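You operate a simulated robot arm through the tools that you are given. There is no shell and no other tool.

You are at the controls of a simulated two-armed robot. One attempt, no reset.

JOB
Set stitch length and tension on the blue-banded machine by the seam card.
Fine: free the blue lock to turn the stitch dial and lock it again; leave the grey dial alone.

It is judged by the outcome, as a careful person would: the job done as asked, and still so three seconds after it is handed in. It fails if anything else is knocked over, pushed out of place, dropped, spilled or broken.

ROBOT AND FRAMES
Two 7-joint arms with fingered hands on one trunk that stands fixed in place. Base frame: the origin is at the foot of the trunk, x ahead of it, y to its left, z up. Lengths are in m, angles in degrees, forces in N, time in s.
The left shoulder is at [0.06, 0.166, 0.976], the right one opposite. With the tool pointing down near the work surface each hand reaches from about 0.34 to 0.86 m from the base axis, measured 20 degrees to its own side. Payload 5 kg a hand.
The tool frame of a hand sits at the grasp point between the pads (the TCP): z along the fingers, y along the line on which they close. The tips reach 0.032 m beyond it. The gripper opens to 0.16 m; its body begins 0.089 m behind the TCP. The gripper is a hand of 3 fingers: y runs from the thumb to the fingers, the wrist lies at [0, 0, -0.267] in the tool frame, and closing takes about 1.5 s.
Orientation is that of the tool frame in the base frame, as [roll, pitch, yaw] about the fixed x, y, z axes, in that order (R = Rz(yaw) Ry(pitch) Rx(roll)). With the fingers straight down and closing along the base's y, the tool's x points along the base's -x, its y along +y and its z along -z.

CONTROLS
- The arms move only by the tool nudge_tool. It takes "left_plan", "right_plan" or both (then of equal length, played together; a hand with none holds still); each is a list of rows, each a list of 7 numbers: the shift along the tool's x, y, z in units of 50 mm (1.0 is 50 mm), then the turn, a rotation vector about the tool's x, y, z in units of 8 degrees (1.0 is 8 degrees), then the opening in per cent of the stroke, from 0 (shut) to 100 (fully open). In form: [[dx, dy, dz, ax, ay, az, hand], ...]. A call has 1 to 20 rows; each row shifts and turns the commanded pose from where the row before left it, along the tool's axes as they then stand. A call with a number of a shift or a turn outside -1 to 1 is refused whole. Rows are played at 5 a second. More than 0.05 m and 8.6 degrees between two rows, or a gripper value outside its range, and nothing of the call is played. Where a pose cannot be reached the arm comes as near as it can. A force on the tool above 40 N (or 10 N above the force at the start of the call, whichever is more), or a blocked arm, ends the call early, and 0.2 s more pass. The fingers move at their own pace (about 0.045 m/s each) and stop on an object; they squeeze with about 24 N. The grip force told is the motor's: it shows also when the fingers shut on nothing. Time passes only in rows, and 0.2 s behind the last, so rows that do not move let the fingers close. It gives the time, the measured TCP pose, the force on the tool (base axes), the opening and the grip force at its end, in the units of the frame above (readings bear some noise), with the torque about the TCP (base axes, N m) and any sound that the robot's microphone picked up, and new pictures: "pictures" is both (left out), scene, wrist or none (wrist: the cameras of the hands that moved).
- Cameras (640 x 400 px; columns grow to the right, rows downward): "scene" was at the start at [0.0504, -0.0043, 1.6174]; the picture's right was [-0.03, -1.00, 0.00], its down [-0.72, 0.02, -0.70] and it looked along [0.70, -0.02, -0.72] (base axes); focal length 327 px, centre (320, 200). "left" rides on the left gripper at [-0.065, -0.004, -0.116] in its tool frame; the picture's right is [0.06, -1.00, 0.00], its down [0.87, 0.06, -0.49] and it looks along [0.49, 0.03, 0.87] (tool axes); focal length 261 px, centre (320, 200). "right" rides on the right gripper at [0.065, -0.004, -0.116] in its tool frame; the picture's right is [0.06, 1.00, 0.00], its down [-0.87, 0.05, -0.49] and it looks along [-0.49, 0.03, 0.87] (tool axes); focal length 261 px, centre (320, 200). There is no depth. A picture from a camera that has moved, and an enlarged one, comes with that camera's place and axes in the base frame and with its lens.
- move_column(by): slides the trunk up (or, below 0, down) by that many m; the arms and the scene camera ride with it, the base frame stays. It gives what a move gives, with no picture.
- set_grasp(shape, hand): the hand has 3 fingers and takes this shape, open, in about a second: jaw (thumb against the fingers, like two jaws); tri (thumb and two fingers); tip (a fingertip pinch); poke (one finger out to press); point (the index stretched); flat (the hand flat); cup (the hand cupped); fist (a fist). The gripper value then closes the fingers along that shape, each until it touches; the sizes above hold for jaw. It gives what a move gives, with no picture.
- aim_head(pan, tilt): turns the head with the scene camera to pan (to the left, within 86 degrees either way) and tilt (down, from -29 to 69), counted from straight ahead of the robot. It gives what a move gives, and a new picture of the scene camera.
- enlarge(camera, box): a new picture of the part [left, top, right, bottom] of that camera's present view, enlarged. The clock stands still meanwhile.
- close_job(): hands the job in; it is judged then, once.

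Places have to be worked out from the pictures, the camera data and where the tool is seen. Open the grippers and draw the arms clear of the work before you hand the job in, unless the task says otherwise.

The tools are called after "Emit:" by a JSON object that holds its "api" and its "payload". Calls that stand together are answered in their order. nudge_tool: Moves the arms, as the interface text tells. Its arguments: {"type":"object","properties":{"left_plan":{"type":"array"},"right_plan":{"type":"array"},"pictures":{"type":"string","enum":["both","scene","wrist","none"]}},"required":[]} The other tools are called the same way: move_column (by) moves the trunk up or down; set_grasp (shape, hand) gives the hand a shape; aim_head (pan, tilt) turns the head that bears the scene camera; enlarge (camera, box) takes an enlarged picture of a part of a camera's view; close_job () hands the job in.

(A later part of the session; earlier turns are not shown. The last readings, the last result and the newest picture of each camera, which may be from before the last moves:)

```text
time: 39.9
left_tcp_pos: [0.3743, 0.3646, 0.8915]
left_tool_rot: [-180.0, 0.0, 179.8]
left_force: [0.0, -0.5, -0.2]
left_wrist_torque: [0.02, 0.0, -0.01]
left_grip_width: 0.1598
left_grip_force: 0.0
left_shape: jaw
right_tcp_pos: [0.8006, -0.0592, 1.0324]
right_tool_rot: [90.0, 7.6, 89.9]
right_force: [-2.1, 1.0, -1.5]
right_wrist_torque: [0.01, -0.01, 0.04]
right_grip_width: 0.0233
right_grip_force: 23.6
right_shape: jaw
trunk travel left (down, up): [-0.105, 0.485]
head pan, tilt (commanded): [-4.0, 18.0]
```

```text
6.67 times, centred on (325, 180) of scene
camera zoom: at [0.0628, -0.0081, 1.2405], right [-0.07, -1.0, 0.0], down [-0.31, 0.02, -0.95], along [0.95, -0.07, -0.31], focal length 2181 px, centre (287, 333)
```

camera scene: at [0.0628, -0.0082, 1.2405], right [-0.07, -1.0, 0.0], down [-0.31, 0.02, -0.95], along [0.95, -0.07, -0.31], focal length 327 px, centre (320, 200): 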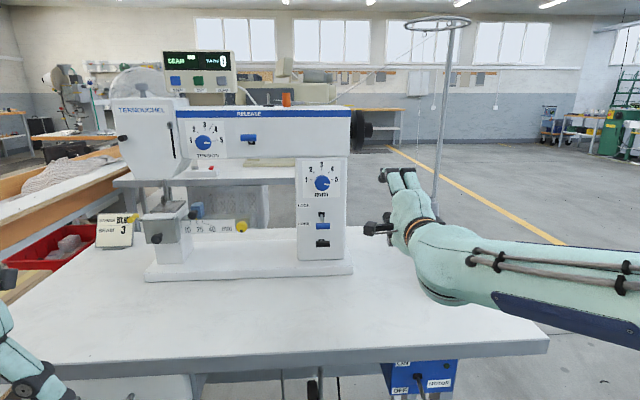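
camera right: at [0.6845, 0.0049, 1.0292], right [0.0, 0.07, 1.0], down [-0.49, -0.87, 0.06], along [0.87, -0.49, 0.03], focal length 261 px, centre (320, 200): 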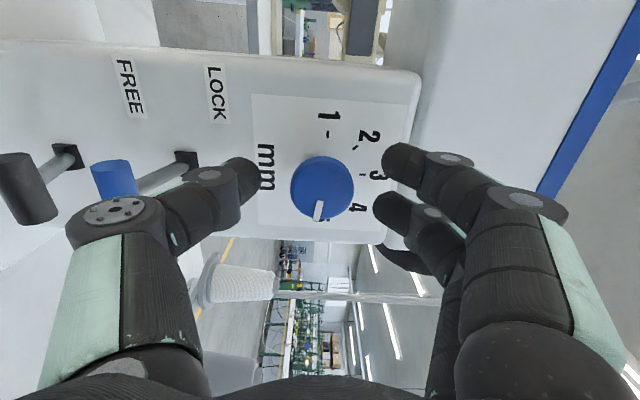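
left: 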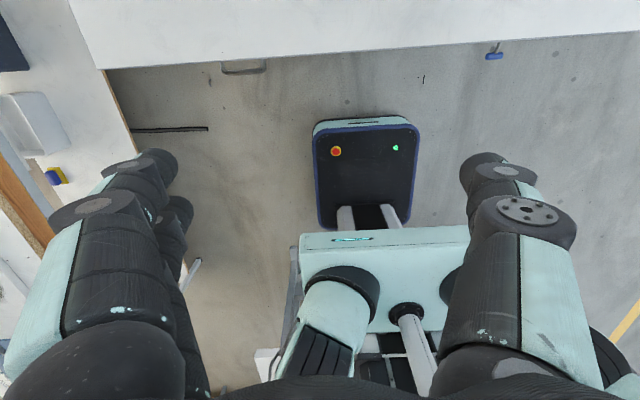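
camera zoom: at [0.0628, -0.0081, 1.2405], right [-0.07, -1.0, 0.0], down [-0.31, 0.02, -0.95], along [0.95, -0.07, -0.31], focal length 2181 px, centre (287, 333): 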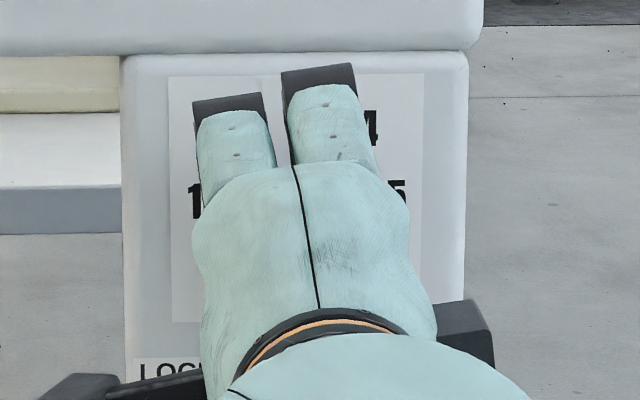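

The pointer is now level in this view (12.4° measured against 12.5° expected for 5), and side forces are only 1 to 2 N. I'll open in place, back off and slide aside for a front check.

Emit:
{"api": "nudge_tool", "payload": {"right_plan": [[0, 0, 0, 0, 0, 0, 42], [0, 0, 0, 0, 0, 0, 42], [0, 0, 0, 0, 0, 0, 42], [0, 0, 0, 0, 0, 0, 42], [0, 0, -0.5, 0, 0, 0, 42], [0, 0, -0.8, 0, 0, 0, 42], [0, 0, -0.8, 0, 0, 0, 42], [-0.9, 0, 0, 0, 0, 0, 42], [-0.9, 0, 0, 0, 0, 0, 42], [-0.9, 0, 0, 0, 0, 0, 42]], "pictures": "scene"}}

Emit:
{"api": "enlarge", "payload": {"camera": "scene", "box": [308, 166, 340, 194]}}

```text
time: 42.1
left_tcp_pos: [0.3741, 0.3647, 0.8926]
left_tool_rot: [-180.0, -0.1, 179.9]
left_force: [-0.1, 0.2, 0.2]
left_wrist_torque: [0.04, -0.01, 0.01]
left_grip_width: 0.1599
left_grip_force: 0.1
left_shape: jaw
right_tcp_pos: [0.6967, -0.1917, 1.0505]
right_tool_rot: [90.0, 7.6, 90.0]
right_force: [0.1, 0.2, -0.5]
right_wrist_torque: [-0.01, 0.01, 0.02]
right_grip_width: 0.0666
right_grip_force: 0.0
right_shape: jaw
trunk travel left (down, up): [-0.105, 0.485]
head pan, tilt (commanded): [-4.0, 18.0]
camera scene: at [0.0629, -0.0081, 1.2405], right [-0.07, -1.0, 0.0], down [-0.31, 0.02, -0.95], along [0.95, -0.07, -0.31], focal length 327 px, centre (320, 200)
```

scene: 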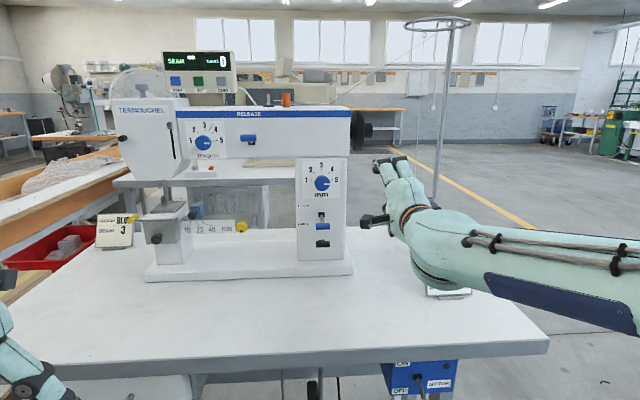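

```text
14.29 times, centred on (324, 180) of scene
camera zoom: at [0.0629, -0.0081, 1.2405], right [-0.07, -1.0, 0.0], down [-0.31, 0.02, -0.95], along [0.95, -0.07, -0.31], focal length 4674 px, centre (263, 486)
```

zoom: 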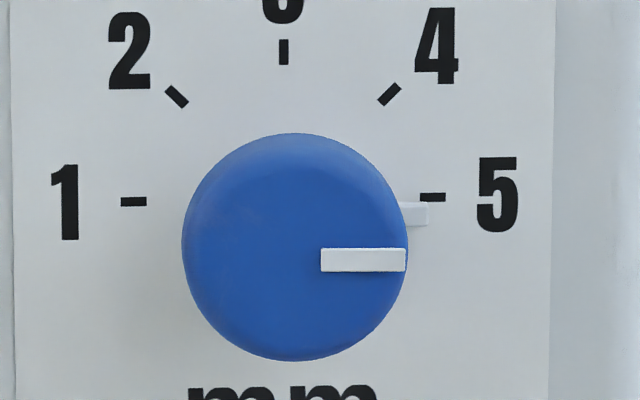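

The pointer is level with the 5 tick. Next is re-locking: I'll bring the hand back with the same 20° downward pitch that cleared the black lever, to the spot just in front of the blue handle.

Emit:
{"api": "nudge_tool", "payload": {"right_plan": [[0, 0, 0, 0, 0, 0.95, 30], [0.85, 0, 0, 0, 0, 0, 25], [0.85, 0, 0, 0, 0, 0, 25], [0.84, 0, 0, 0.6, 0, 0, 25], [0, 0, 0, 0.95, 0, 0, 25], [0, 0, 0, 0.95, 0, 0, 25], [0, -0.537, 0.3125, 0, 0, 0, 25], [0, -0.537, 0.3125, 0, 0, 0, 25], [0, -0.537, 0.3125, 0, 0, 0, 25], [0, -0.537, 0.3125, 0, 0, 0, 25]], "pictures": "both"}}

```text
time: 44.3
left_tcp_pos: [0.374, 0.3657, 0.8918]
left_tool_rot: [-180.0, 0.0, -179.9]
left_force: [-0.6, -0.3, 0.1]
left_wrist_torque: [0.0, -0.02, 0.01]
left_grip_width: 0.1599
left_grip_force: 0.0
left_shape: jaw
right_tcp_pos: [0.7179, -0.0671, 0.926]
right_tool_rot: [110.1, -0.1, 90.0]
right_force: [0.4, 0.3, 0.4]
right_wrist_torque: [0.0, 0.01, 0.03]
right_grip_width: 0.0404
right_grip_force: 0.0
right_shape: jaw
trunk travel left (down, up): [-0.105, 0.485]
head pan, tilt (commanded): [-4.0, 18.0]
camera scene: at [0.0628, -0.0081, 1.2406], right [-0.07, -1.0, 0.0], down [-0.31, 0.02, -0.95], along [0.95, -0.07, -0.31], focal length 327 px, centre (320, 200)
camera right: at [0.6081, -0.0026, 0.9625], right [0.34, 0.06, 0.94], down [-0.44, -0.87, 0.22], along [0.83, -0.49, -0.27], focal length 261 px, centre (320, 200)
```

scene: 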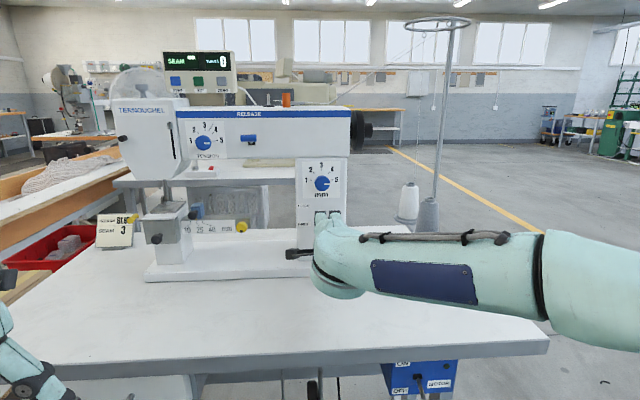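
right: 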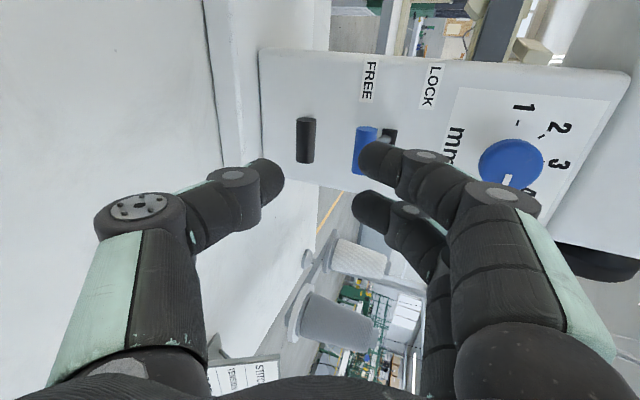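

I'm back at the earlier exit point, about 2 mm low and to the right. I'll correct that and retrace the same straight path in over the handle.

Emit:
{"api": "nudge_tool", "payload": {"right_plan": [[0.05, 0.22, 0.482, 0, 0, 0, 25], [0, 0.181, 0.498, 0, 0, 0, 25], [0, 0.181, 0.498, 0, 0, 0, 25]], "pictures": "wrist"}}

```text
time: 45.1
left_tcp_pos: [0.3707, 0.3646, 0.8929]
left_tool_rot: [-180.0, 0.1, 179.9]
left_force: [0.3, 0.4, 0.2]
left_wrist_torque: [0.02, -0.01, -0.02]
left_grip_width: 0.1598
left_grip_force: 0.1
left_shape: jaw
right_tcp_pos: [0.7823, -0.0641, 0.9311]
right_tool_rot: [110.3, -0.2, 90.0]
right_force: [-43.3, -10.0, 2.9]
right_wrist_torque: [-0.49, 2.07, -0.09]
right_grip_width: 0.0487
right_grip_force: 0.1
right_shape: jaw
trunk travel left (down, up): [-0.105, 0.485]
head pan, tilt (commanded): [-4.0, 18.0]
stopped in row 3 (right hand): the force on the tool passed its limit at 63 N (the readings are from after the stop); the commanded pose is now the measured one
camera right: at [0.6713, 0.0003, 0.9673], right [0.34, 0.06, 0.94], down [-0.44, -0.87, 0.22], along [0.83, -0.49, -0.27], focal length 261 px, centre (320, 200)
```

right: 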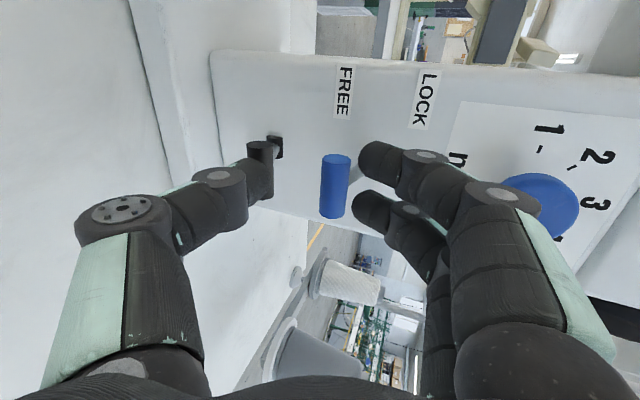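

The thumb tip met the black lever's handle head-on and the move stopped. I'm backing straight out and will check that the lever hasn't moved.

Emit:
{"api": "nudge_tool", "payload": {"right_plan": [[0, -0.12, -0.33, 0, 0, 0, 25], [0, -0.181, -0.498, 0, 0, 0, 25], [0, -0.181, -0.498, 0, 0, 0, 25]], "pictures": "wrist"}}

```text
time: 45.9
left_tcp_pos: [0.3736, 0.3657, 0.8918]
left_tool_rot: [-180.0, 0.0, 180.0]
left_force: [0.9, -0.3, -0.6]
left_wrist_torque: [0.02, 0.0, 0.03]
left_grip_width: 0.1599
left_grip_force: 0.1
left_shape: jaw
right_tcp_pos: [0.7151, -0.0635, 0.9291]
right_tool_rot: [110.2, -0.2, 90.2]
right_force: [0.2, -0.1, -0.4]
right_wrist_torque: [0.01, -0.07, 0.01]
right_grip_width: 0.0403
right_grip_force: 0.0
right_shape: jaw
trunk travel left (down, up): [-0.105, 0.485]
head pan, tilt (commanded): [-4.0, 18.0]
camera right: at [0.6054, 0.0006, 0.9658], right [0.34, 0.06, 0.94], down [-0.44, -0.87, 0.22], along [0.83, -0.49, -0.27], focal length 261 px, centre (320, 200)
```

right: 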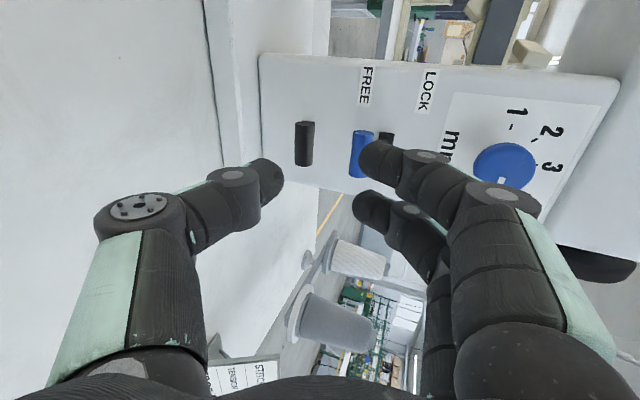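

The black lever hasn't moved. The gap between the two handles is too tight for the thumb, so I'll grip the blue handle by its two ends instead, closing along y. That keeps every digit outside the black lever's width. I'll level the hand and roll it back 90°.

Emit:
{"api": "nudge_tool", "payload": {"right_plan": [[0, 0.2, -0.1, -0.84, 0, 0, 25], [0, 0.25, 0, -0.84, 0, 0, 25], [0, 0.25, 0, -0.84, 0, 0, 25], [0, 0, 0, 0, 0, -0.9375, 42], [0, 0, 0, 0, 0, -0.9375, 42], [0, 0, 0, 0, 0, -0.9375, 42], [0, 0, 0, 0, 0, -0.9375, 42], [0, 0, 0, 0, 0, -0.9375, 42], [0, 0, 0, 0, 0, -0.9375, 42], [0, 0, 0, 0, 0, -0.9375, 42], [0, 0, 0, 0, 0, -0.9375, 42], [0, 0, 0, 0, 0, -0.9375, 42], [0, 0, 0, 0, 0, -0.9375, 42], [0, 0, 0, 0, 0, -0.9375, 42], [0, 0, 0, 0, 0, -0.9375, 42]], "pictures": "both"}}

```text
time: 49.1
left_tcp_pos: [0.3737, 0.3658, 0.8917]
left_tool_rot: [-179.9, -0.1, 179.9]
left_force: [-0.2, -0.2, 0.7]
left_wrist_torque: [-0.02, 0.0, 0.0]
left_grip_width: 0.16
left_grip_force: 0.0
left_shape: jaw
right_tcp_pos: [0.7188, -0.0633, 0.9642]
right_tool_rot: [119.7, 89.9, 119.9]
right_force: [-0.1, -1.1, 0.2]
right_wrist_torque: [0.01, -0.01, 0.01]
right_grip_width: 0.0665
right_grip_force: 0.1
right_shape: jaw
trunk travel left (down, up): [-0.105, 0.485]
head pan, tilt (commanded): [-4.0, 18.0]
camera scene: at [0.0629, -0.0081, 1.2405], right [-0.07, -1.0, 0.0], down [-0.31, 0.02, -0.95], along [0.95, -0.07, -0.31], focal length 327 px, centre (320, 200)
camera right: at [0.6022, -0.068, 0.8997], right [0.0, 1.0, -0.06], down [-0.49, 0.05, 0.87], along [0.87, 0.03, 0.49], focal length 261 px, centre (320, 200)
```

scene: 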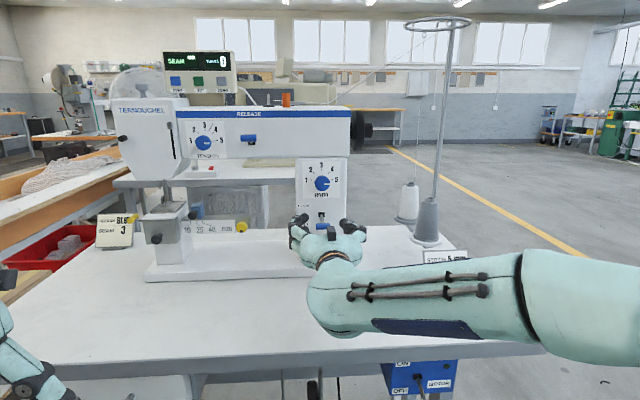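
right: 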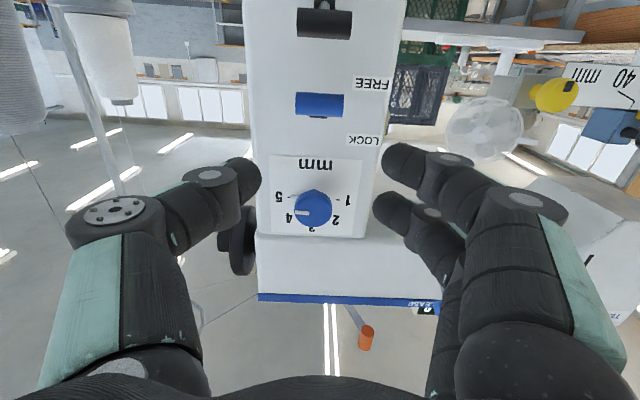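

The hand is level and closes along y, with the handle about 32 mm below the axis and centred in y. I'll lower to z≈0.930 and move part way forward.

Emit:
{"api": "nudge_tool", "payload": {"right_plan": [[0.34, -0.03, 0.3, 0, 0, 0, 42], [0.34, 0, 0.3, 0, 0, 0, 42]], "pictures": "wrist"}}

```text
time: 49.7
left_tcp_pos: [0.3739, 0.3647, 0.8919]
left_tool_rot: [179.9, 0.1, 179.8]
left_force: [-0.2, 0.6, 1.0]
left_wrist_torque: [0.01, -0.03, -0.01]
left_grip_width: 0.1597
left_grip_force: 0.0
left_shape: jaw
right_tcp_pos: [0.7476, -0.0655, 0.9316]
right_tool_rot: [98.7, 89.7, 98.8]
right_force: [-0.1, 0.3, -0.9]
right_wrist_torque: [0.04, 0.01, 0.01]
right_grip_width: 0.0665
right_grip_force: 0.1
right_shape: jaw
trunk travel left (down, up): [-0.105, 0.485]
head pan, tilt (commanded): [-4.0, 18.0]
camera right: at [0.6312, -0.0703, 0.8666], right [0.0, 1.0, -0.06], down [-0.49, 0.05, 0.87], along [0.87, 0.03, 0.49], focal length 261 px, centre (320, 200)
```

right: 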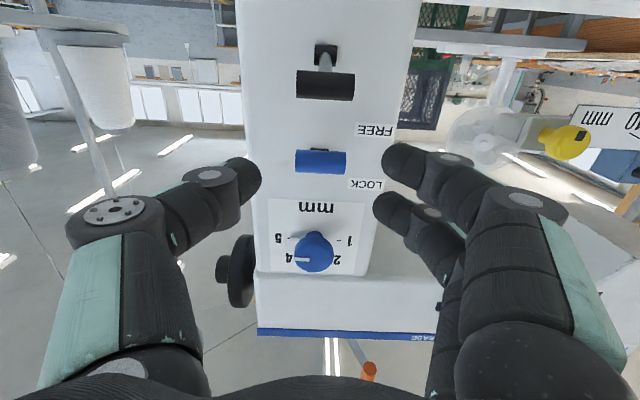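

The handle is exactly on the tool axis. The black lever, seen level with its slot, still tilts up as it did at the start. I'll advance 50 mm so the digits straddle the handle ends.

Emit:
{"api": "nudge_tool", "payload": {"right_plan": [[0, 0, 0.35, 0, 0, 0, 42], [0, 0, 0.35, 0, 0, 0, 42], [0, 0, 0.32, 0, 0, 0, 42]], "pictures": "wrist"}}

```text
time: 50.5
left_tcp_pos: [0.374, 0.3651, 0.8918]
left_tool_rot: [179.9, 0.0, 179.8]
left_force: [-0.1, 0.8, 0.6]
left_wrist_torque: [0.01, -0.01, 0.03]
left_grip_width: 0.1601
left_grip_force: 0.0
left_shape: jaw
right_tcp_pos: [0.799, -0.0656, 0.9304]
right_tool_rot: [103.1, 89.7, 103.1]
right_force: [-0.5, 0.9, 0.3]
right_wrist_torque: [0.0, -0.01, 0.01]
right_grip_width: 0.0665
right_grip_force: 0.0
right_shape: jaw
trunk travel left (down, up): [-0.105, 0.485]
head pan, tilt (commanded): [-4.0, 18.0]
camera right: at [0.6835, -0.069, 0.8658], right [0.0, 1.0, -0.06], down [-0.49, 0.05, 0.87], along [0.87, 0.03, 0.49], focal length 261 px, centre (320, 200)
```

right: 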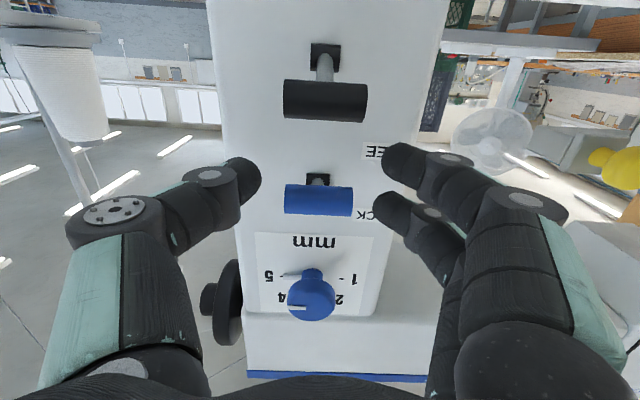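

The handle lies centred between thumb and fingers with both ends free to grip. Closing now.

Emit:
{"api": "nudge_tool", "payload": {"right_plan": [[0, 0, 0, 0, 0, 0, 0], [0, 0, 0, 0, 0, 0, 0], [0, 0, 0, 0, 0, 0, 0], [0, 0, 0, 0, 0, 0, 0], [0, 0, 0, 0, 0, 0, 0]], "pictures": "wrist"}}

Emit:
{"api": "enlarge", "payload": {"camera": "right", "box": [220, 110, 420, 260]}}

```text
time: 51.7
left_tcp_pos: [0.3745, 0.365, 0.8905]
left_tool_rot: [-179.8, 0.0, 180.0]
left_force: [-0.2, -0.3, 0.4]
left_wrist_torque: [0.01, 0.01, 0.01]
left_grip_width: 0.1599
left_grip_force: 0.1
left_shape: jaw
right_tcp_pos: [0.8004, -0.0651, 0.9301]
right_tool_rot: [94.0, 89.8, 93.9]
right_force: [5.4, -2.1, 1.4]
right_wrist_torque: [-0.2, -0.1, 0.33]
right_grip_width: 0.0113
right_grip_force: 24.0
right_shape: jaw
trunk travel left (down, up): [-0.105, 0.485]
head pan, tilt (commanded): [-4.0, 18.0]
camera right: at [0.6839, -0.0697, 0.866], right [0.0, 1.0, -0.06], down [-0.49, 0.05, 0.87], along [0.87, 0.03, 0.49], focal length 261 px, centre (320, 200)
```

right: 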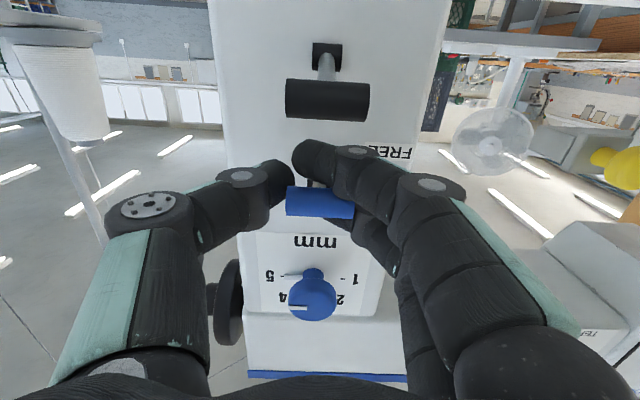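

```text
2.67 times, centred on (320, 185) of right
camera zoom: at [0.6839, -0.0697, 0.866], right [0.0, 1.0, -0.06], down [-0.49, 0.05, 0.87], along [0.87, 0.03, 0.49], focal length 695 px, centre (320, 240)
```

zoom: 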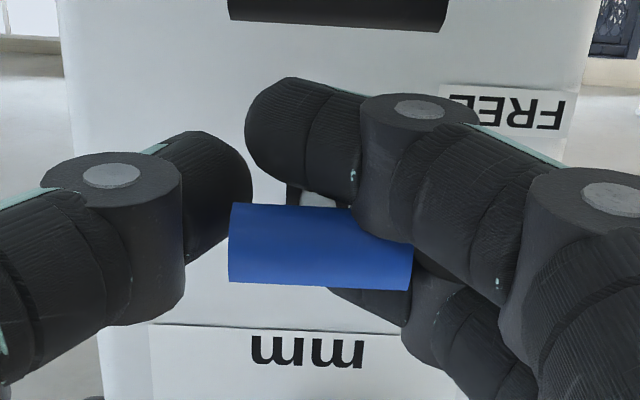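

That is a secure hold: the thumb is on one end, with one finger under and one over the handle. I'll lift in small steps toward LOCK.

Emit:
{"api": "nudge_tool", "payload": {"right_plan": [[-0.15, 0, 0, 0, 0, 0, 0], [-0.15, 0, 0, 0, 0, 0, 0], [-0.15, 0, 0, 0, 0, 0, 0]], "pictures": "wrist"}}

```text
time: 52.5
left_tcp_pos: [0.3736, 0.3649, 0.8903]
left_tool_rot: [-180.0, -0.1, -179.9]
left_force: [0.6, -0.3, 0.2]
left_wrist_torque: [-0.02, -0.03, -0.01]
left_grip_width: 0.1599
left_grip_force: 0.1
left_shape: jaw
right_tcp_pos: [0.8006, -0.066, 0.9509]
right_tool_rot: [128.8, 89.7, 128.7]
right_force: [8.2, -9.9, -6.7]
right_wrist_torque: [0.12, 0.2, -0.09]
right_grip_width: 0.0106
right_grip_force: 24.1
right_shape: jaw
trunk travel left (down, up): [-0.105, 0.485]
head pan, tilt (commanded): [-4.0, 18.0]
camera right: at [0.6844, -0.0703, 0.8855], right [0.0, 1.0, -0.06], down [-0.49, 0.05, 0.87], along [0.87, 0.03, 0.49], focal length 261 px, centre (320, 200)
```

right: 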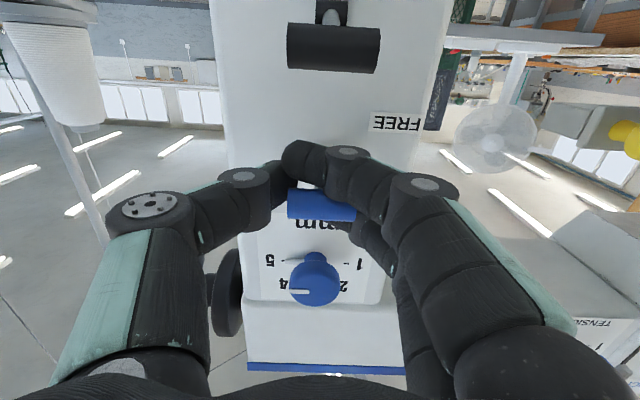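

The lever is rising with the hand, now at z≈0.951. I'll continue 13 mm more to the upper stop.

Emit:
{"api": "nudge_tool", "payload": {"right_plan": [[-0.13, 0, 0, 0, 0, 0, 0], [-0.13, 0, 0, 0, 0, 0, 0]], "pictures": "wrist"}}

```text
time: 53.1
left_tcp_pos: [0.3758, 0.3642, 0.8913]
left_tool_rot: [180.0, -0.2, 179.9]
left_force: [0.2, -0.1, 0.9]
left_wrist_torque: [0.01, -0.01, 0.0]
left_grip_width: 0.1598
left_grip_force: 0.0
left_shape: jaw
right_tcp_pos: [0.8018, -0.0664, 0.9598]
right_tool_rot: [165.2, 89.3, 165.2]
right_force: [10.7, -9.8, -26.1]
right_wrist_torque: [0.25, 0.3, -0.03]
right_grip_width: 0.0102
right_grip_force: 24.4
right_shape: jaw
trunk travel left (down, up): [-0.105, 0.485]
head pan, tilt (commanded): [-4.0, 18.0]
camera right: at [0.6854, -0.0708, 0.8951], right [0.0, 1.0, -0.06], down [-0.48, 0.05, 0.87], along [0.88, 0.03, 0.48], focal length 261 px, centre (320, 200)
```

right: 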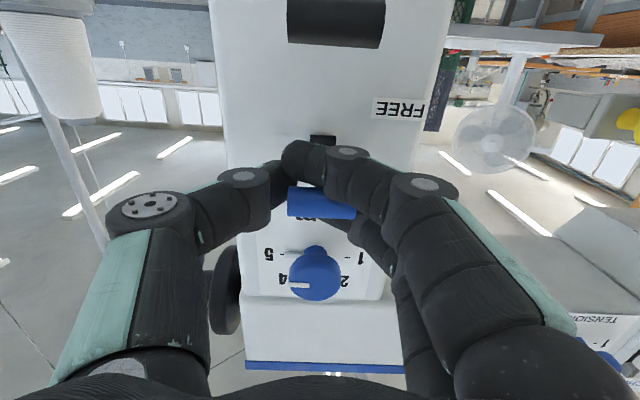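

The vertical load has climbed to 26 N at z≈0.960, the handle's original LOCK height. I'll press 3 mm more to seat it, relieve the load, then open.

Emit:
{"api": "nudge_tool", "payload": {"right_plan": [[-0.06, 0, 0, 0, 0, 0, 0], [0.06, 0, 0, 0, 0, 0, 0], [0.09, 0, 0, 0, 0, 0, 0]], "pictures": "none"}}

```text
time: 53.5
left_tcp_pos: [0.3732, 0.3652, 0.8914]
left_tool_rot: [179.9, 0.0, -180.0]
left_force: [-0.3, 1.1, -0.3]
left_wrist_torque: [-0.01, 0.02, -0.02]
left_grip_width: 0.1598
left_grip_force: 0.1
left_shape: jaw
right_tcp_pos: [0.8027, -0.0668, 0.9588]
right_tool_rot: [172.0, 88.9, 171.9]
right_force: [8.9, -4.6, -10.4]
right_wrist_torque: [0.24, 0.12, 0.06]
right_grip_width: 0.0098
right_grip_force: 24.0
right_shape: jaw
trunk travel left (down, up): [-0.105, 0.485]
head pan, tilt (commanded): [-4.0, 18.0]
stopped in row 2 (right hand): the force on the tool passed its limit at 42 N (the readings are from after the stop); the commanded pose is now the measured one
```

A 42 N peak confirms the lever is firmly against its upper stop, and the load has relaxed to 10 N. I'll open in place, retreat, and slide aside to verify.

Emit:
{"api": "nudge_tool", "payload": {"right_plan": [[0, 0, 0, 0, 0, 0, 42], [0, 0, 0, 0, 0, 0, 42], [0, 0, 0, 0, 0, 0, 42], [0, 0, 0, 0, 0, 0, 42], [0, 0, -0.5, 0, 0, 0, 42], [0, 0, -0.8, 0, 0, 0, 42], [0, 0, -0.7, 0, 0, 0, 42], [-0.3, -0.9, 0, 0, 0, 0, 42], [-0.3, -0.9, 0, 0, 0, 0, 42], [-0.3, -0.9, 0, 0, 0, 0, 42]], "pictures": "scene"}}

Emit:
{"api": "enlarge", "payload": {"camera": "scene", "box": [293, 155, 353, 260]}}

Emit:
{"api": "enlarge", "payload": {"camera": "scene", "box": [308, 166, 340, 194]}}

```text
time: 55.8
left_tcp_pos: [0.3743, 0.3644, 0.891]
left_tool_rot: [-179.9, -0.1, 179.8]
left_force: [-0.3, 0.5, -0.4]
left_wrist_torque: [-0.05, -0.02, -0.01]
left_grip_width: 0.1599
left_grip_force: 0.0
left_shape: jaw
right_tcp_pos: [0.7018, -0.2, 1.0069]
right_tool_rot: [173.9, 89.2, 174.2]
right_force: [-0.2, -0.3, 0.4]
right_wrist_torque: [-0.02, -0.02, 0.02]
right_grip_width: 0.0672
right_grip_force: 0.0
right_shape: jaw
trunk travel left (down, up): [-0.105, 0.485]
head pan, tilt (commanded): [-4.0, 18.0]
camera scene: at [0.0629, -0.0082, 1.2405], right [-0.07, -1.0, 0.0], down [-0.31, 0.02, -0.95], along [0.95, -0.07, -0.31], focal length 327 px, centre (320, 200)
```

scene: 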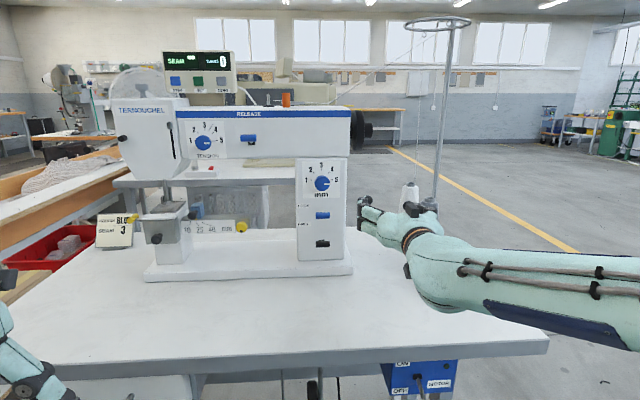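

```text
3.81 times, centred on (323, 208) of scene
camera zoom: at [0.0629, -0.0082, 1.2405], right [-0.07, -1.0, 0.0], down [-0.31, 0.02, -0.95], along [0.95, -0.07, -0.31], focal length 1246 px, centre (309, 171)
```

zoom: 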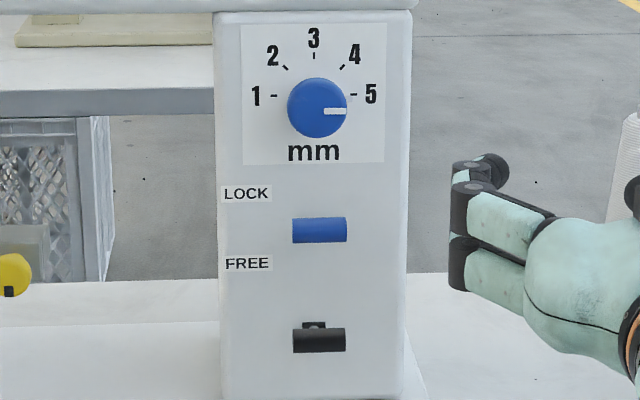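

```text
14.29 times, centred on (324, 180) of scene
camera zoom: at [0.0629, -0.0082, 1.2405], right [-0.07, -1.0, 0.0], down [-0.31, 0.02, -0.95], along [0.95, -0.07, -0.31], focal length 4674 px, centre (263, 486)
```

zoom: 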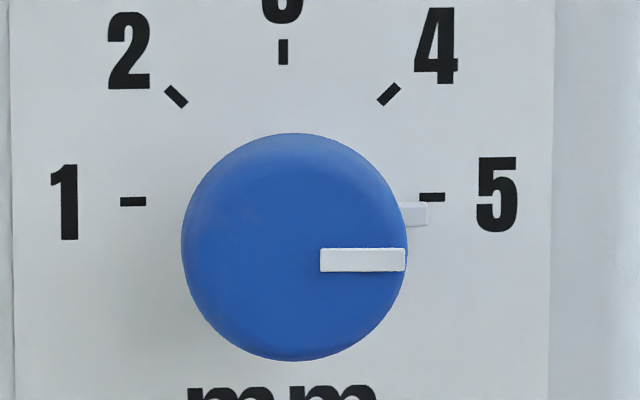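

The stitch setting is done: pointer on 5, lever back up at z≈0.959 (LOCK), black lever unchanged. For the tension knob I'll use the left arm. First I'll draw the right hand back and out, then raise the trunk 0.12 m for a better left-arm reach.

Emit:
{"api": "nudge_tool", "payload": {"right_plan": [[0, -0.4, -0.8, 0, 0.8, 0, 42], [0, -0.4, -0.8, 0, 0.8, 0, 42], [0, -0.4, -0.4, 0, 0.8, 0, 42], [0, 0, 0, 0, 0.8, 0, 42]], "pictures": "none"}}

Emit:
{"api": "move_column", "payload": {"by": 0.12}}

Emit:
{"api": "aim_head", "payload": {"pan": 5, "tilt": 22}}

```text
time: 56.8
left_tcp_pos: [0.3741, 0.3644, 0.8919]
left_tool_rot: [-180.0, 0.0, 180.0]
left_force: [0.3, -0.3, -0.4]
left_wrist_torque: [0.0, -0.02, 0.01]
left_grip_width: 0.16
left_grip_force: 0.0
left_shape: jaw
right_tcp_pos: [0.6036, -0.264, 1.0196]
right_tool_rot: [-177.3, 64.2, -177.7]
right_force: [-2.0, 2.9, -2.5]
right_wrist_torque: [-0.07, -0.18, -0.21]
right_grip_width: 0.0672
right_grip_force: 0.1
right_shape: jaw
trunk travel left (down, up): [-0.105, 0.485]
head pan, tilt (commanded): [-4.0, 18.0]
```

```text
time: 58.2
left_tcp_pos: [0.374, 0.3647, 1.0126]
left_tool_rot: [180.0, 0.0, 179.8]
left_force: [-0.7, -0.1, 0.1]
left_wrist_torque: [-0.01, 0.03, 0.01]
left_grip_width: 0.1598
left_grip_force: 0.0
left_shape: jaw
right_tcp_pos: [0.6017, -0.2619, 1.1385]
right_tool_rot: [179.7, 63.6, 179.9]
right_force: [-1.3, -0.1, 0.2]
right_wrist_torque: [0.01, 0.02, 0.0]
right_grip_width: 0.0671
right_grip_force: 0.1
right_shape: jaw
trunk travel left (down, up): [-0.225, 0.365]
head pan, tilt (commanded): [-4.0, 18.0]
```

```text
time: 59.0
left_tcp_pos: [0.3735, 0.3648, 1.0104]
left_tool_rot: [179.9, 0.0, 180.0]
left_force: [0.3, 0.2, 0.2]
left_wrist_torque: [-0.01, -0.01, 0.01]
left_grip_width: 0.1599
left_grip_force: 0.0
left_shape: jaw
right_tcp_pos: [0.6023, -0.2616, 1.1393]
right_tool_rot: [179.8, 63.7, 180.0]
right_force: [-0.1, 0.6, 0.7]
right_wrist_torque: [0.0, 0.02, 0.04]
right_grip_width: 0.0671
right_grip_force: 0.0
right_shape: jaw
trunk travel left (down, up): [-0.225, 0.365]
head pan, tilt (commanded): [5.0, 22.0]
camera scene: at [0.0622, 0.0062, 1.3541], right [0.09, -1.0, 0.0], down [-0.37, -0.03, -0.93], along [0.92, 0.08, -0.37], focal length 327 px, centre (320, 200)
```

scene: 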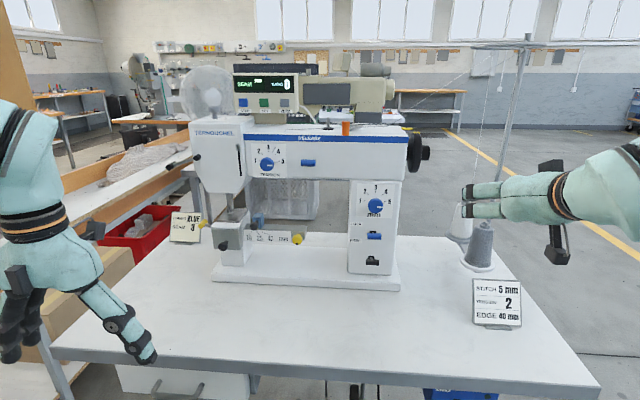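

All is standing as before, and the card is in place. I'll now bring the left arm forward and up, then begin swinging it level.

Emit:
{"api": "nudge_tool", "payload": {"left_plan": [[-0.64, -0.3, -0.45, 0, 0, 0, 60], [-0.64, -0.3, -0.45, 0, 0, 0, 60], [-0.64, -0.3, -0.45, 0, 0, 0, 60], [-0.64, -0.3, -0.45, 0, 0, 0, 60], [-0.333, -0.167, -0.057, 0, -0.9375, 0, 60], [-0.337, -0.167, -0.013, 0, -0.9375, 0, 60], [-0.336, -0.167, 0.031, 0, -0.9375, 0, 60], [-0.329, -0.167, 0.075, 0, -0.9375, 0, 60], [-0.317, -0.167, 0.117, 0, -0.9375, 0, 60], [-0.299, -0.167, 0.158, 0, -0.9375, 0, 60]], "pictures": "both"}}

```text
time: 61.1
left_tcp_pos: [0.6003, 0.2541, 1.1176]
left_tool_rot: [-179.9, 45.1, -180.0]
left_force: [-0.1, 0.7, 0.4]
left_wrist_torque: [-0.01, 0.01, 0.05]
left_grip_width: 0.0963
left_grip_force: 0.1
left_shape: jaw
right_tcp_pos: [0.6023, -0.262, 1.1381]
right_tool_rot: [179.6, 63.8, 179.9]
right_force: [0.8, 0.0, 1.1]
right_wrist_torque: [0.0, 0.03, -0.05]
right_grip_width: 0.0672
right_grip_force: 0.1
right_shape: jaw
trunk travel left (down, up): [-0.225, 0.365]
head pan, tilt (commanded): [5.0, 22.0]
camera scene: at [0.0622, 0.0063, 1.3541], right [0.09, -1.0, 0.0], down [-0.37, -0.03, -0.93], along [0.92, 0.08, -0.37], focal length 327 px, centre (320, 200)
camera left: at [0.5652, 0.2502, 1.2449], right [-0.04, -1.0, -0.04], down [-0.96, 0.05, -0.27], along [0.27, 0.03, -0.96], focal length 261 px, centre (320, 200)
```

scene: 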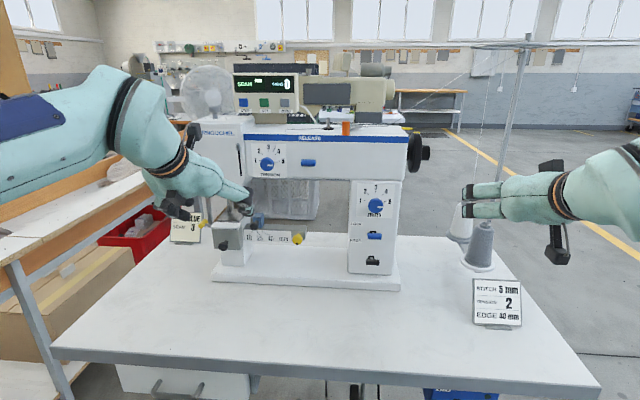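
left: 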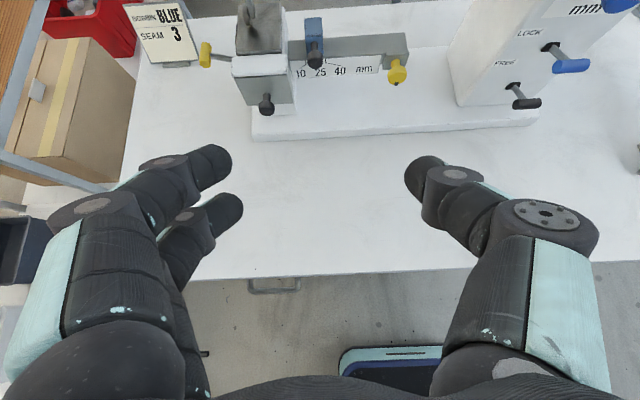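

The left hand is swinging in cleanly. I'll finish levelling it in front of the tension knob.

Emit:
{"api": "nudge_tool", "payload": {"left_plan": [[-0.276, -0.167, 0.195, 0, -0.9375, 0, 60], [-0.248, -0.167, 0.229, 0, -0.9375, 0, 60], [-0.216, -0.167, 0.26, 0, -0.9375, 0, 60], [-0.18, -0.167, 0.286, 0, -0.9375, 0, 60], [-0.141, -0.167, 0.307, 0, -0.9375, 0, 60], [-0.1, -0.167, 0.323, 0, -0.9375, 0, 60]], "pictures": "both"}}

```text
time: 62.8
left_tcp_pos: [0.6558, 0.3833, 1.1245]
left_tool_rot: [171.2, 77.8, -172.5]
left_force: [-0.1, -0.5, 0.6]
left_wrist_torque: [-0.03, 0.01, 0.01]
left_grip_width: 0.0962
left_grip_force: 0.0
left_shape: jaw
left hand out of reach, approached as far as the arm can: row 5, 6
right_tcp_pos: [0.602, -0.2616, 1.1384]
right_tool_rot: [179.5, 63.8, 179.7]
right_force: [-1.2, -1.1, -0.1]
right_wrist_torque: [0.0, 0.01, 0.05]
right_grip_width: 0.0673
right_grip_force: 0.1
right_shape: jaw
trunk travel left (down, up): [-0.225, 0.365]
head pan, tilt (commanded): [5.0, 22.0]
stopped in row 6 (left hand): the arm was blocked; the commanded pose is now the measured one
camera scene: at [0.0619, 0.0056, 1.3541], right [0.09, -1.0, 0.0], down [-0.37, -0.03, -0.93], along [0.92, 0.08, -0.37], focal length 327 px, centre (320, 200)
camera left: at [0.5628, 0.3491, 1.2117], right [0.27, -0.96, -0.09], down [-0.66, -0.11, -0.75], along [0.71, 0.26, -0.66], focal length 261 px, centre (320, 200)
```

scene: 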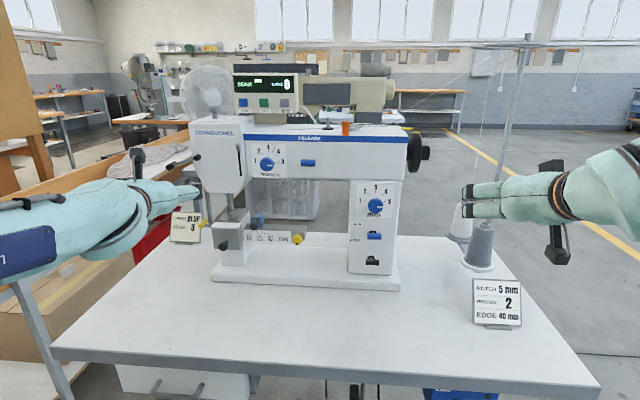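
left: 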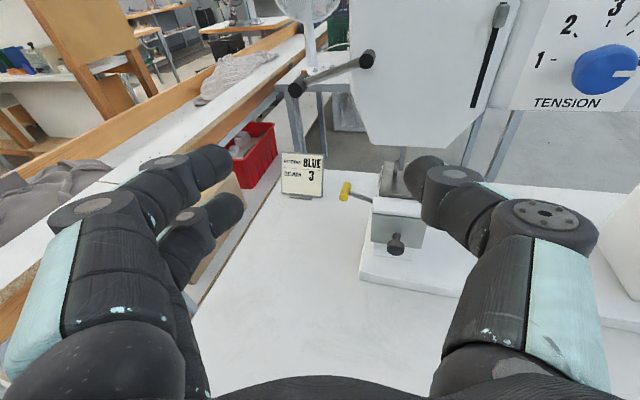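

The left arm ran into a joint limit near level and drifted outward without touching anything. I'll back it off, undo the yaw and return to a comfortable 45° pitch. From there I'll try the hand rolled the other way round, mirroring the pose that worked on the right.

Emit:
{"api": "nudge_tool", "payload": {"left_plan": [[0, -0.2, -0.6, 0.5, 0.5, 0.1, 60], [0, -0.3, -0.6, 0.5, 0.6, 0.1, 60], [0, -0.4, -0.4, 0.5, 0.7, 0.1, 60], [0, -0.5, 0, 0.5, 0.7, 0.1, 60], [0, -0.5, 0, 0, 0.9, 0, 60], [0, -0.4, 0, 0, 0.9, 0, 60]], "pictures": "scene"}}

```text
time: 64.2
left_tcp_pos: [0.5927, 0.2543, 1.1448]
left_tool_rot: [-178.4, 43.1, -178.8]
left_force: [-0.2, 0.6, 0.3]
left_wrist_torque: [-0.02, 0.01, -0.03]
left_grip_width: 0.0965
left_grip_force: 0.1
left_shape: jaw
right_tcp_pos: [0.6027, -0.2622, 1.1391]
right_tool_rot: [179.7, 63.8, 179.8]
right_force: [-0.1, -0.9, 0.4]
right_wrist_torque: [-0.01, 0.0, -0.01]
right_grip_width: 0.0672
right_grip_force: 0.0
right_shape: jaw
trunk travel left (down, up): [-0.225, 0.365]
head pan, tilt (commanded): [5.0, 22.0]
camera scene: at [0.0624, 0.0059, 1.354], right [0.09, -1.0, 0.0], down [-0.37, -0.03, -0.93], along [0.92, 0.08, -0.37], focal length 327 px, centre (320, 200)
```

scene: 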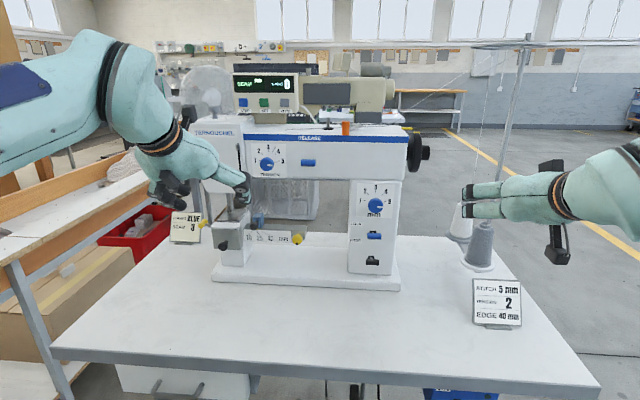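

The left hand is back in a good pose at 43° pitch. I'll test rolling it +90° about its own axis here in free space.

Emit:
{"api": "nudge_tool", "payload": {"left_plan": [[0, 0, 0, 0, 0, 0.9375, 60], [0, 0, 0, 0, 0, 0.9375, 60], [0, 0, 0, 0, 0, 0.9375, 60], [0, 0, 0, 0, 0, 0.9375, 60], [0, 0, 0, 0, 0, 0.9375, 60], [0, 0, 0, 0, 0, 0.9375, 60], [0, 0, 0, 0, 0, 0.9375, 60], [0, 0, 0, 0, 0, 0.9375, 60], [0, 0, 0, 0, 0, 0.9375, 60], [0, 0, 0, 0, 0, 0.9375, 60], [0, 0, 0, 0, 0, 0.9375, 60], [0, 0, 0, 0, 0, 0.9375, 60]], "pictures": "scene"}}

```text
time: 66.8
left_tcp_pos: [0.5931, 0.2542, 1.1463]
left_tool_rot: [136.7, 1.0, 90.2]
left_force: [-0.4, -0.3, 0.5]
left_wrist_torque: [0.02, -0.03, -0.01]
left_grip_width: 0.0963
left_grip_force: 0.0
left_shape: jaw
right_tcp_pos: [0.6033, -0.2609, 1.1387]
right_tool_rot: [179.7, 63.8, 180.0]
right_force: [0.9, -0.4, -1.0]
right_wrist_torque: [0.02, 0.01, 0.02]
right_grip_width: 0.0669
right_grip_force: 0.1
right_shape: jaw
trunk travel left (down, up): [-0.225, 0.365]
head pan, tilt (commanded): [5.0, 22.0]
camera scene: at [0.0622, 0.0063, 1.354], right [0.09, -1.0, 0.0], down [-0.37, -0.03, -0.93], along [0.92, 0.08, -0.37], focal length 327 px, centre (320, 200)
```

scene: 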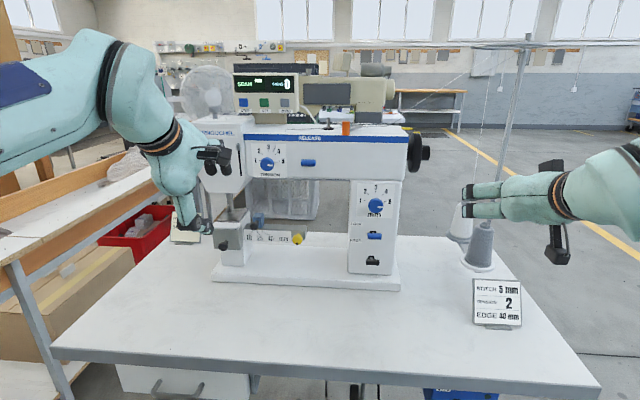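

That roll is reachable, with the fingers above and the thumb below. I'll level the hand in this roll while moving toward the tension knob, a few rows at a time.

Emit:
{"api": "nudge_tool", "payload": {"left_plan": [[-0.14, 0.202, 0.233, -0.834, 0, 0, 60], [-0.14, 0.173, 0.254, -0.834, 0, 0, 60], [-0.14, 0.142, 0.273, -0.834, 0, 0, 60], [-0.14, 0.11, 0.287, -0.834, 0, 0, 60]], "pictures": "none"}}

```text
time: 67.8
left_tcp_pos: [0.6521, 0.2255, 1.1403]
left_tool_rot: [109.9, 0.9, 90.1]
left_force: [-0.5, 0.3, -0.2]
left_wrist_torque: [0.0, -0.01, -0.01]
left_grip_width: 0.0963
left_grip_force: 0.1
left_shape: jaw
right_tcp_pos: [0.6024, -0.2608, 1.1382]
right_tool_rot: [179.6, 63.8, 179.9]
right_force: [-0.4, 0.2, -0.4]
right_wrist_torque: [0.01, -0.01, 0.01]
right_grip_width: 0.0672
right_grip_force: 0.2
right_shape: jaw
trunk travel left (down, up): [-0.225, 0.365]
head pan, tilt (commanded): [5.0, 22.0]
```

No limits so far, with pitch 20° from level. Continuing the last three rows to level.

Emit:
{"api": "nudge_tool", "payload": {"left_plan": [[-0.14, 0.075, 0.298, -0.834, 0, 0, 60], [-0.14, 0.04, 0.305, -0.834, 0, 0, 60], [-0.14, 0.005, 0.308, -0.834, 0, 0, 60]], "pictures": "both"}}

```text
time: 68.5
left_tcp_pos: [0.6991, 0.2058, 1.1337]
left_tool_rot: [90.7, 2.2, 90.8]
left_force: [-0.5, -2.1, 2.5]
left_wrist_torque: [0.09, 0.22, 0.11]
left_grip_width: 0.0964
left_grip_force: 0.0
left_shape: jaw
right_tcp_pos: [0.6019, -0.262, 1.1378]
right_tool_rot: [179.7, 63.8, 179.9]
right_force: [-0.4, 0.3, 0.7]
right_wrist_torque: [0.01, -0.05, -0.02]
right_grip_width: 0.067
right_grip_force: 0.0
right_shape: jaw
trunk travel left (down, up): [-0.225, 0.365]
head pan, tilt (commanded): [5.0, 22.0]
camera scene: at [0.0623, 0.0062, 1.3541], right [0.09, -1.0, 0.0], down [-0.37, -0.03, -0.93], along [0.92, 0.08, -0.37], focal length 327 px, centre (320, 200)
camera left: at [0.5847, 0.1386, 1.1319], right [-0.01, 0.02, -1.0], down [-0.5, 0.86, 0.03], along [0.87, 0.5, 0.0], focal length 261 px, centre (320, 200)
```

scene: 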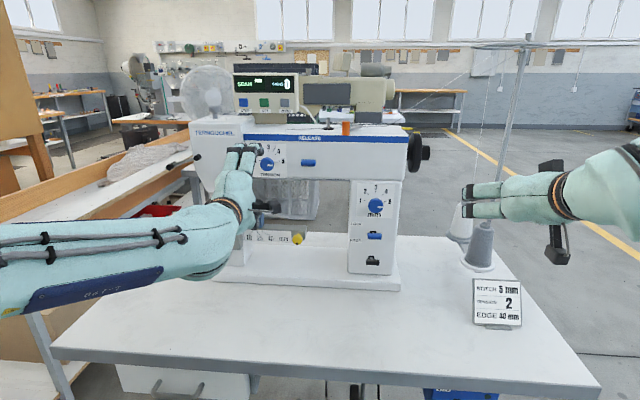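
left: 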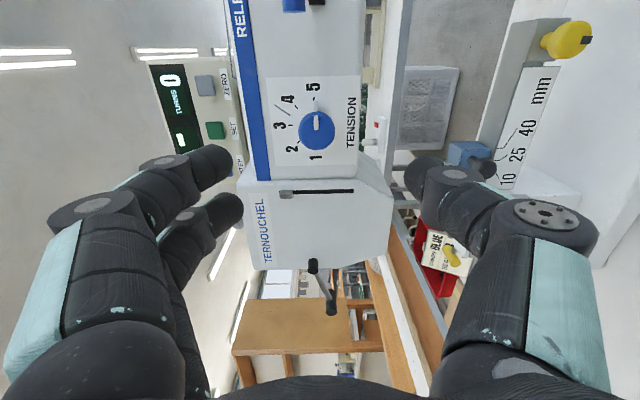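

The left hand is level in front of the tension knob, which I place at y≈0.202, z≈1.136. The pointer shows 5. To turn counter-clockwise with room to spare I'll roll to about 135° and centre on the knob.

Emit:
{"api": "nudge_tool", "payload": {"left_plan": [[-0.08, 0.04, 0, 0, 0, 0.98, 50], [0, 0, 0, 0, 0, 0.98, 42], [0, 0, 0, 0, 0, 0.98, 42], [0, 0, 0, 0, 0, 0.98, 42], [0, 0, 0, 0, 0, 0.98, 42], [0, 0, 0, 0, 0, 0.98, 42]], "pictures": "both"}}

```text
time: 70.0
left_tcp_pos: [0.6989, 0.2001, 1.138]
left_tool_rot: [90.0, -46.1, 90.2]
left_force: [-0.1, 0.4, -0.3]
left_wrist_torque: [-0.03, 0.02, -0.03]
left_grip_width: 0.0679
left_grip_force: 0.1
left_shape: jaw
right_tcp_pos: [0.601, -0.2603, 1.1377]
right_tool_rot: [179.8, 63.8, 179.9]
right_force: [-1.0, -0.2, -0.3]
right_wrist_torque: [0.03, -0.02, -0.01]
right_grip_width: 0.0673
right_grip_force: 0.0
right_shape: jaw
trunk travel left (down, up): [-0.225, 0.365]
head pan, tilt (commanded): [5.0, 22.0]
camera scene: at [0.0622, 0.0063, 1.3541], right [0.09, -1.0, 0.0], down [-0.37, -0.03, -0.93], along [0.92, 0.08, -0.37], focal length 327 px, centre (320, 200)
camera left: at [0.5841, 0.1577, 1.0875], right [0.0, 0.76, -0.65], down [-0.49, 0.56, 0.66], along [0.87, 0.32, 0.37], focal length 261 px, centre (320, 200)
```

scene: 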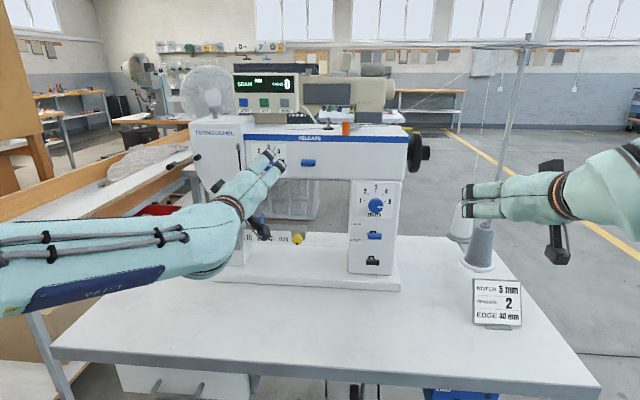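
left: 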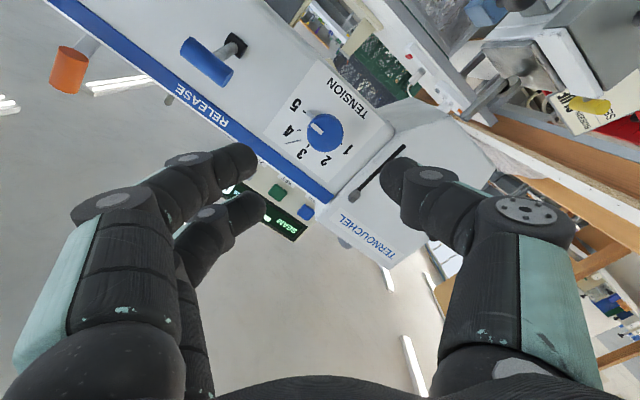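

The roll to 136° works, and the two views average the knob axis to about y=0.202, z=1.133. I'll shift a few mm and move halfway in for a refined look.

Emit:
{"api": "nudge_tool", "payload": {"left_plan": [[-0.044, -0.098, 0.5, 0, 0, 0, 42], [0, 0, 0.5, 0, 0, 0, 42]], "pictures": "wrist"}}

```text
time: 70.5
left_tcp_pos: [0.75, 0.2006, 1.1334]
left_tool_rot: [90.0, -46.0, 90.3]
left_force: [-0.2, -0.2, 0.1]
left_wrist_torque: [0.0, -0.03, -0.01]
left_grip_width: 0.0676
left_grip_force: 0.1
left_shape: jaw
right_tcp_pos: [0.6031, -0.2607, 1.1393]
right_tool_rot: [179.7, 63.8, 180.0]
right_force: [-0.9, 0.2, -0.8]
right_wrist_torque: [0.0, 0.0, -0.02]
right_grip_width: 0.0672
right_grip_force: 0.0
right_shape: jaw
trunk travel left (down, up): [-0.225, 0.365]
head pan, tilt (commanded): [5.0, 22.0]
camera left: at [0.6344, 0.1574, 1.0824], right [0.0, 0.76, -0.65], down [-0.49, 0.56, 0.66], along [0.87, 0.32, 0.37], focal length 261 px, centre (320, 200)
```

left: 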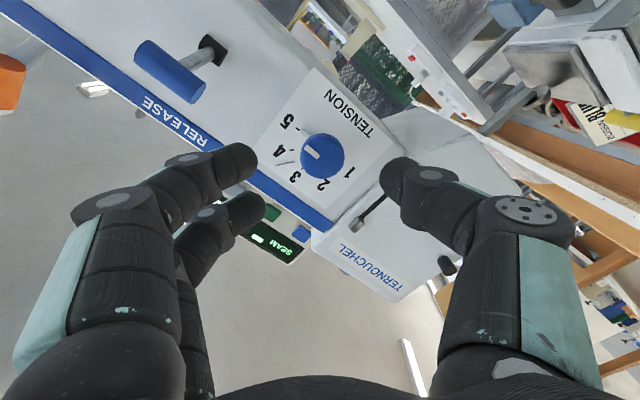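

The knob is now within 2 mm of the tool axis. I'll finish the approach to x≈0.803 and look once more before closing.

Emit:
{"api": "nudge_tool", "payload": {"left_plan": [[0.03, -0.03, 0.4, 0, 0, 0, 42], [0, 0, 0.4, 0, 0, 0, 42], [0, 0, 0.26, 0, 0, 0, 42]], "pictures": "wrist"}}

```text
time: 71.3
left_tcp_pos: [0.8038, 0.2064, 1.1319]
left_tool_rot: [90.0, -46.0, 90.2]
left_force: [0.3, 0.3, 0.3]
left_wrist_torque: [0.02, 0.0, 0.0]
left_grip_width: 0.0675
left_grip_force: 0.0
left_shape: jaw
right_tcp_pos: [0.6024, -0.2609, 1.139]
right_tool_rot: [179.7, 63.8, 179.9]
right_force: [-0.3, -0.6, 0.6]
right_wrist_torque: [-0.01, -0.02, 0.01]
right_grip_width: 0.0668
right_grip_force: 0.0
right_shape: jaw
trunk travel left (down, up): [-0.225, 0.365]
head pan, tilt (commanded): [5.0, 22.0]
camera left: at [0.6888, 0.162, 1.0818], right [0.0, 0.76, -0.65], down [-0.49, 0.56, 0.66], along [0.87, 0.32, 0.37], focal length 261 px, centre (320, 200)
```

left: 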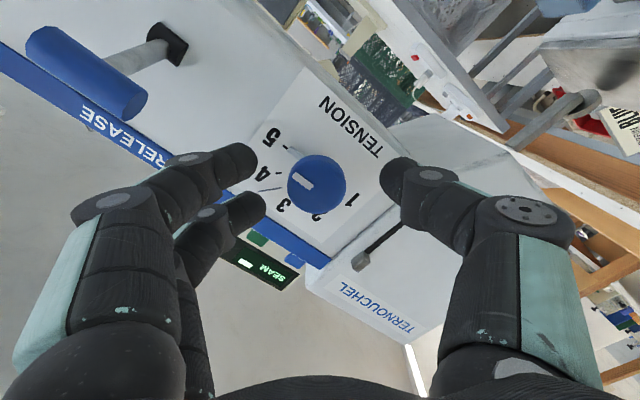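

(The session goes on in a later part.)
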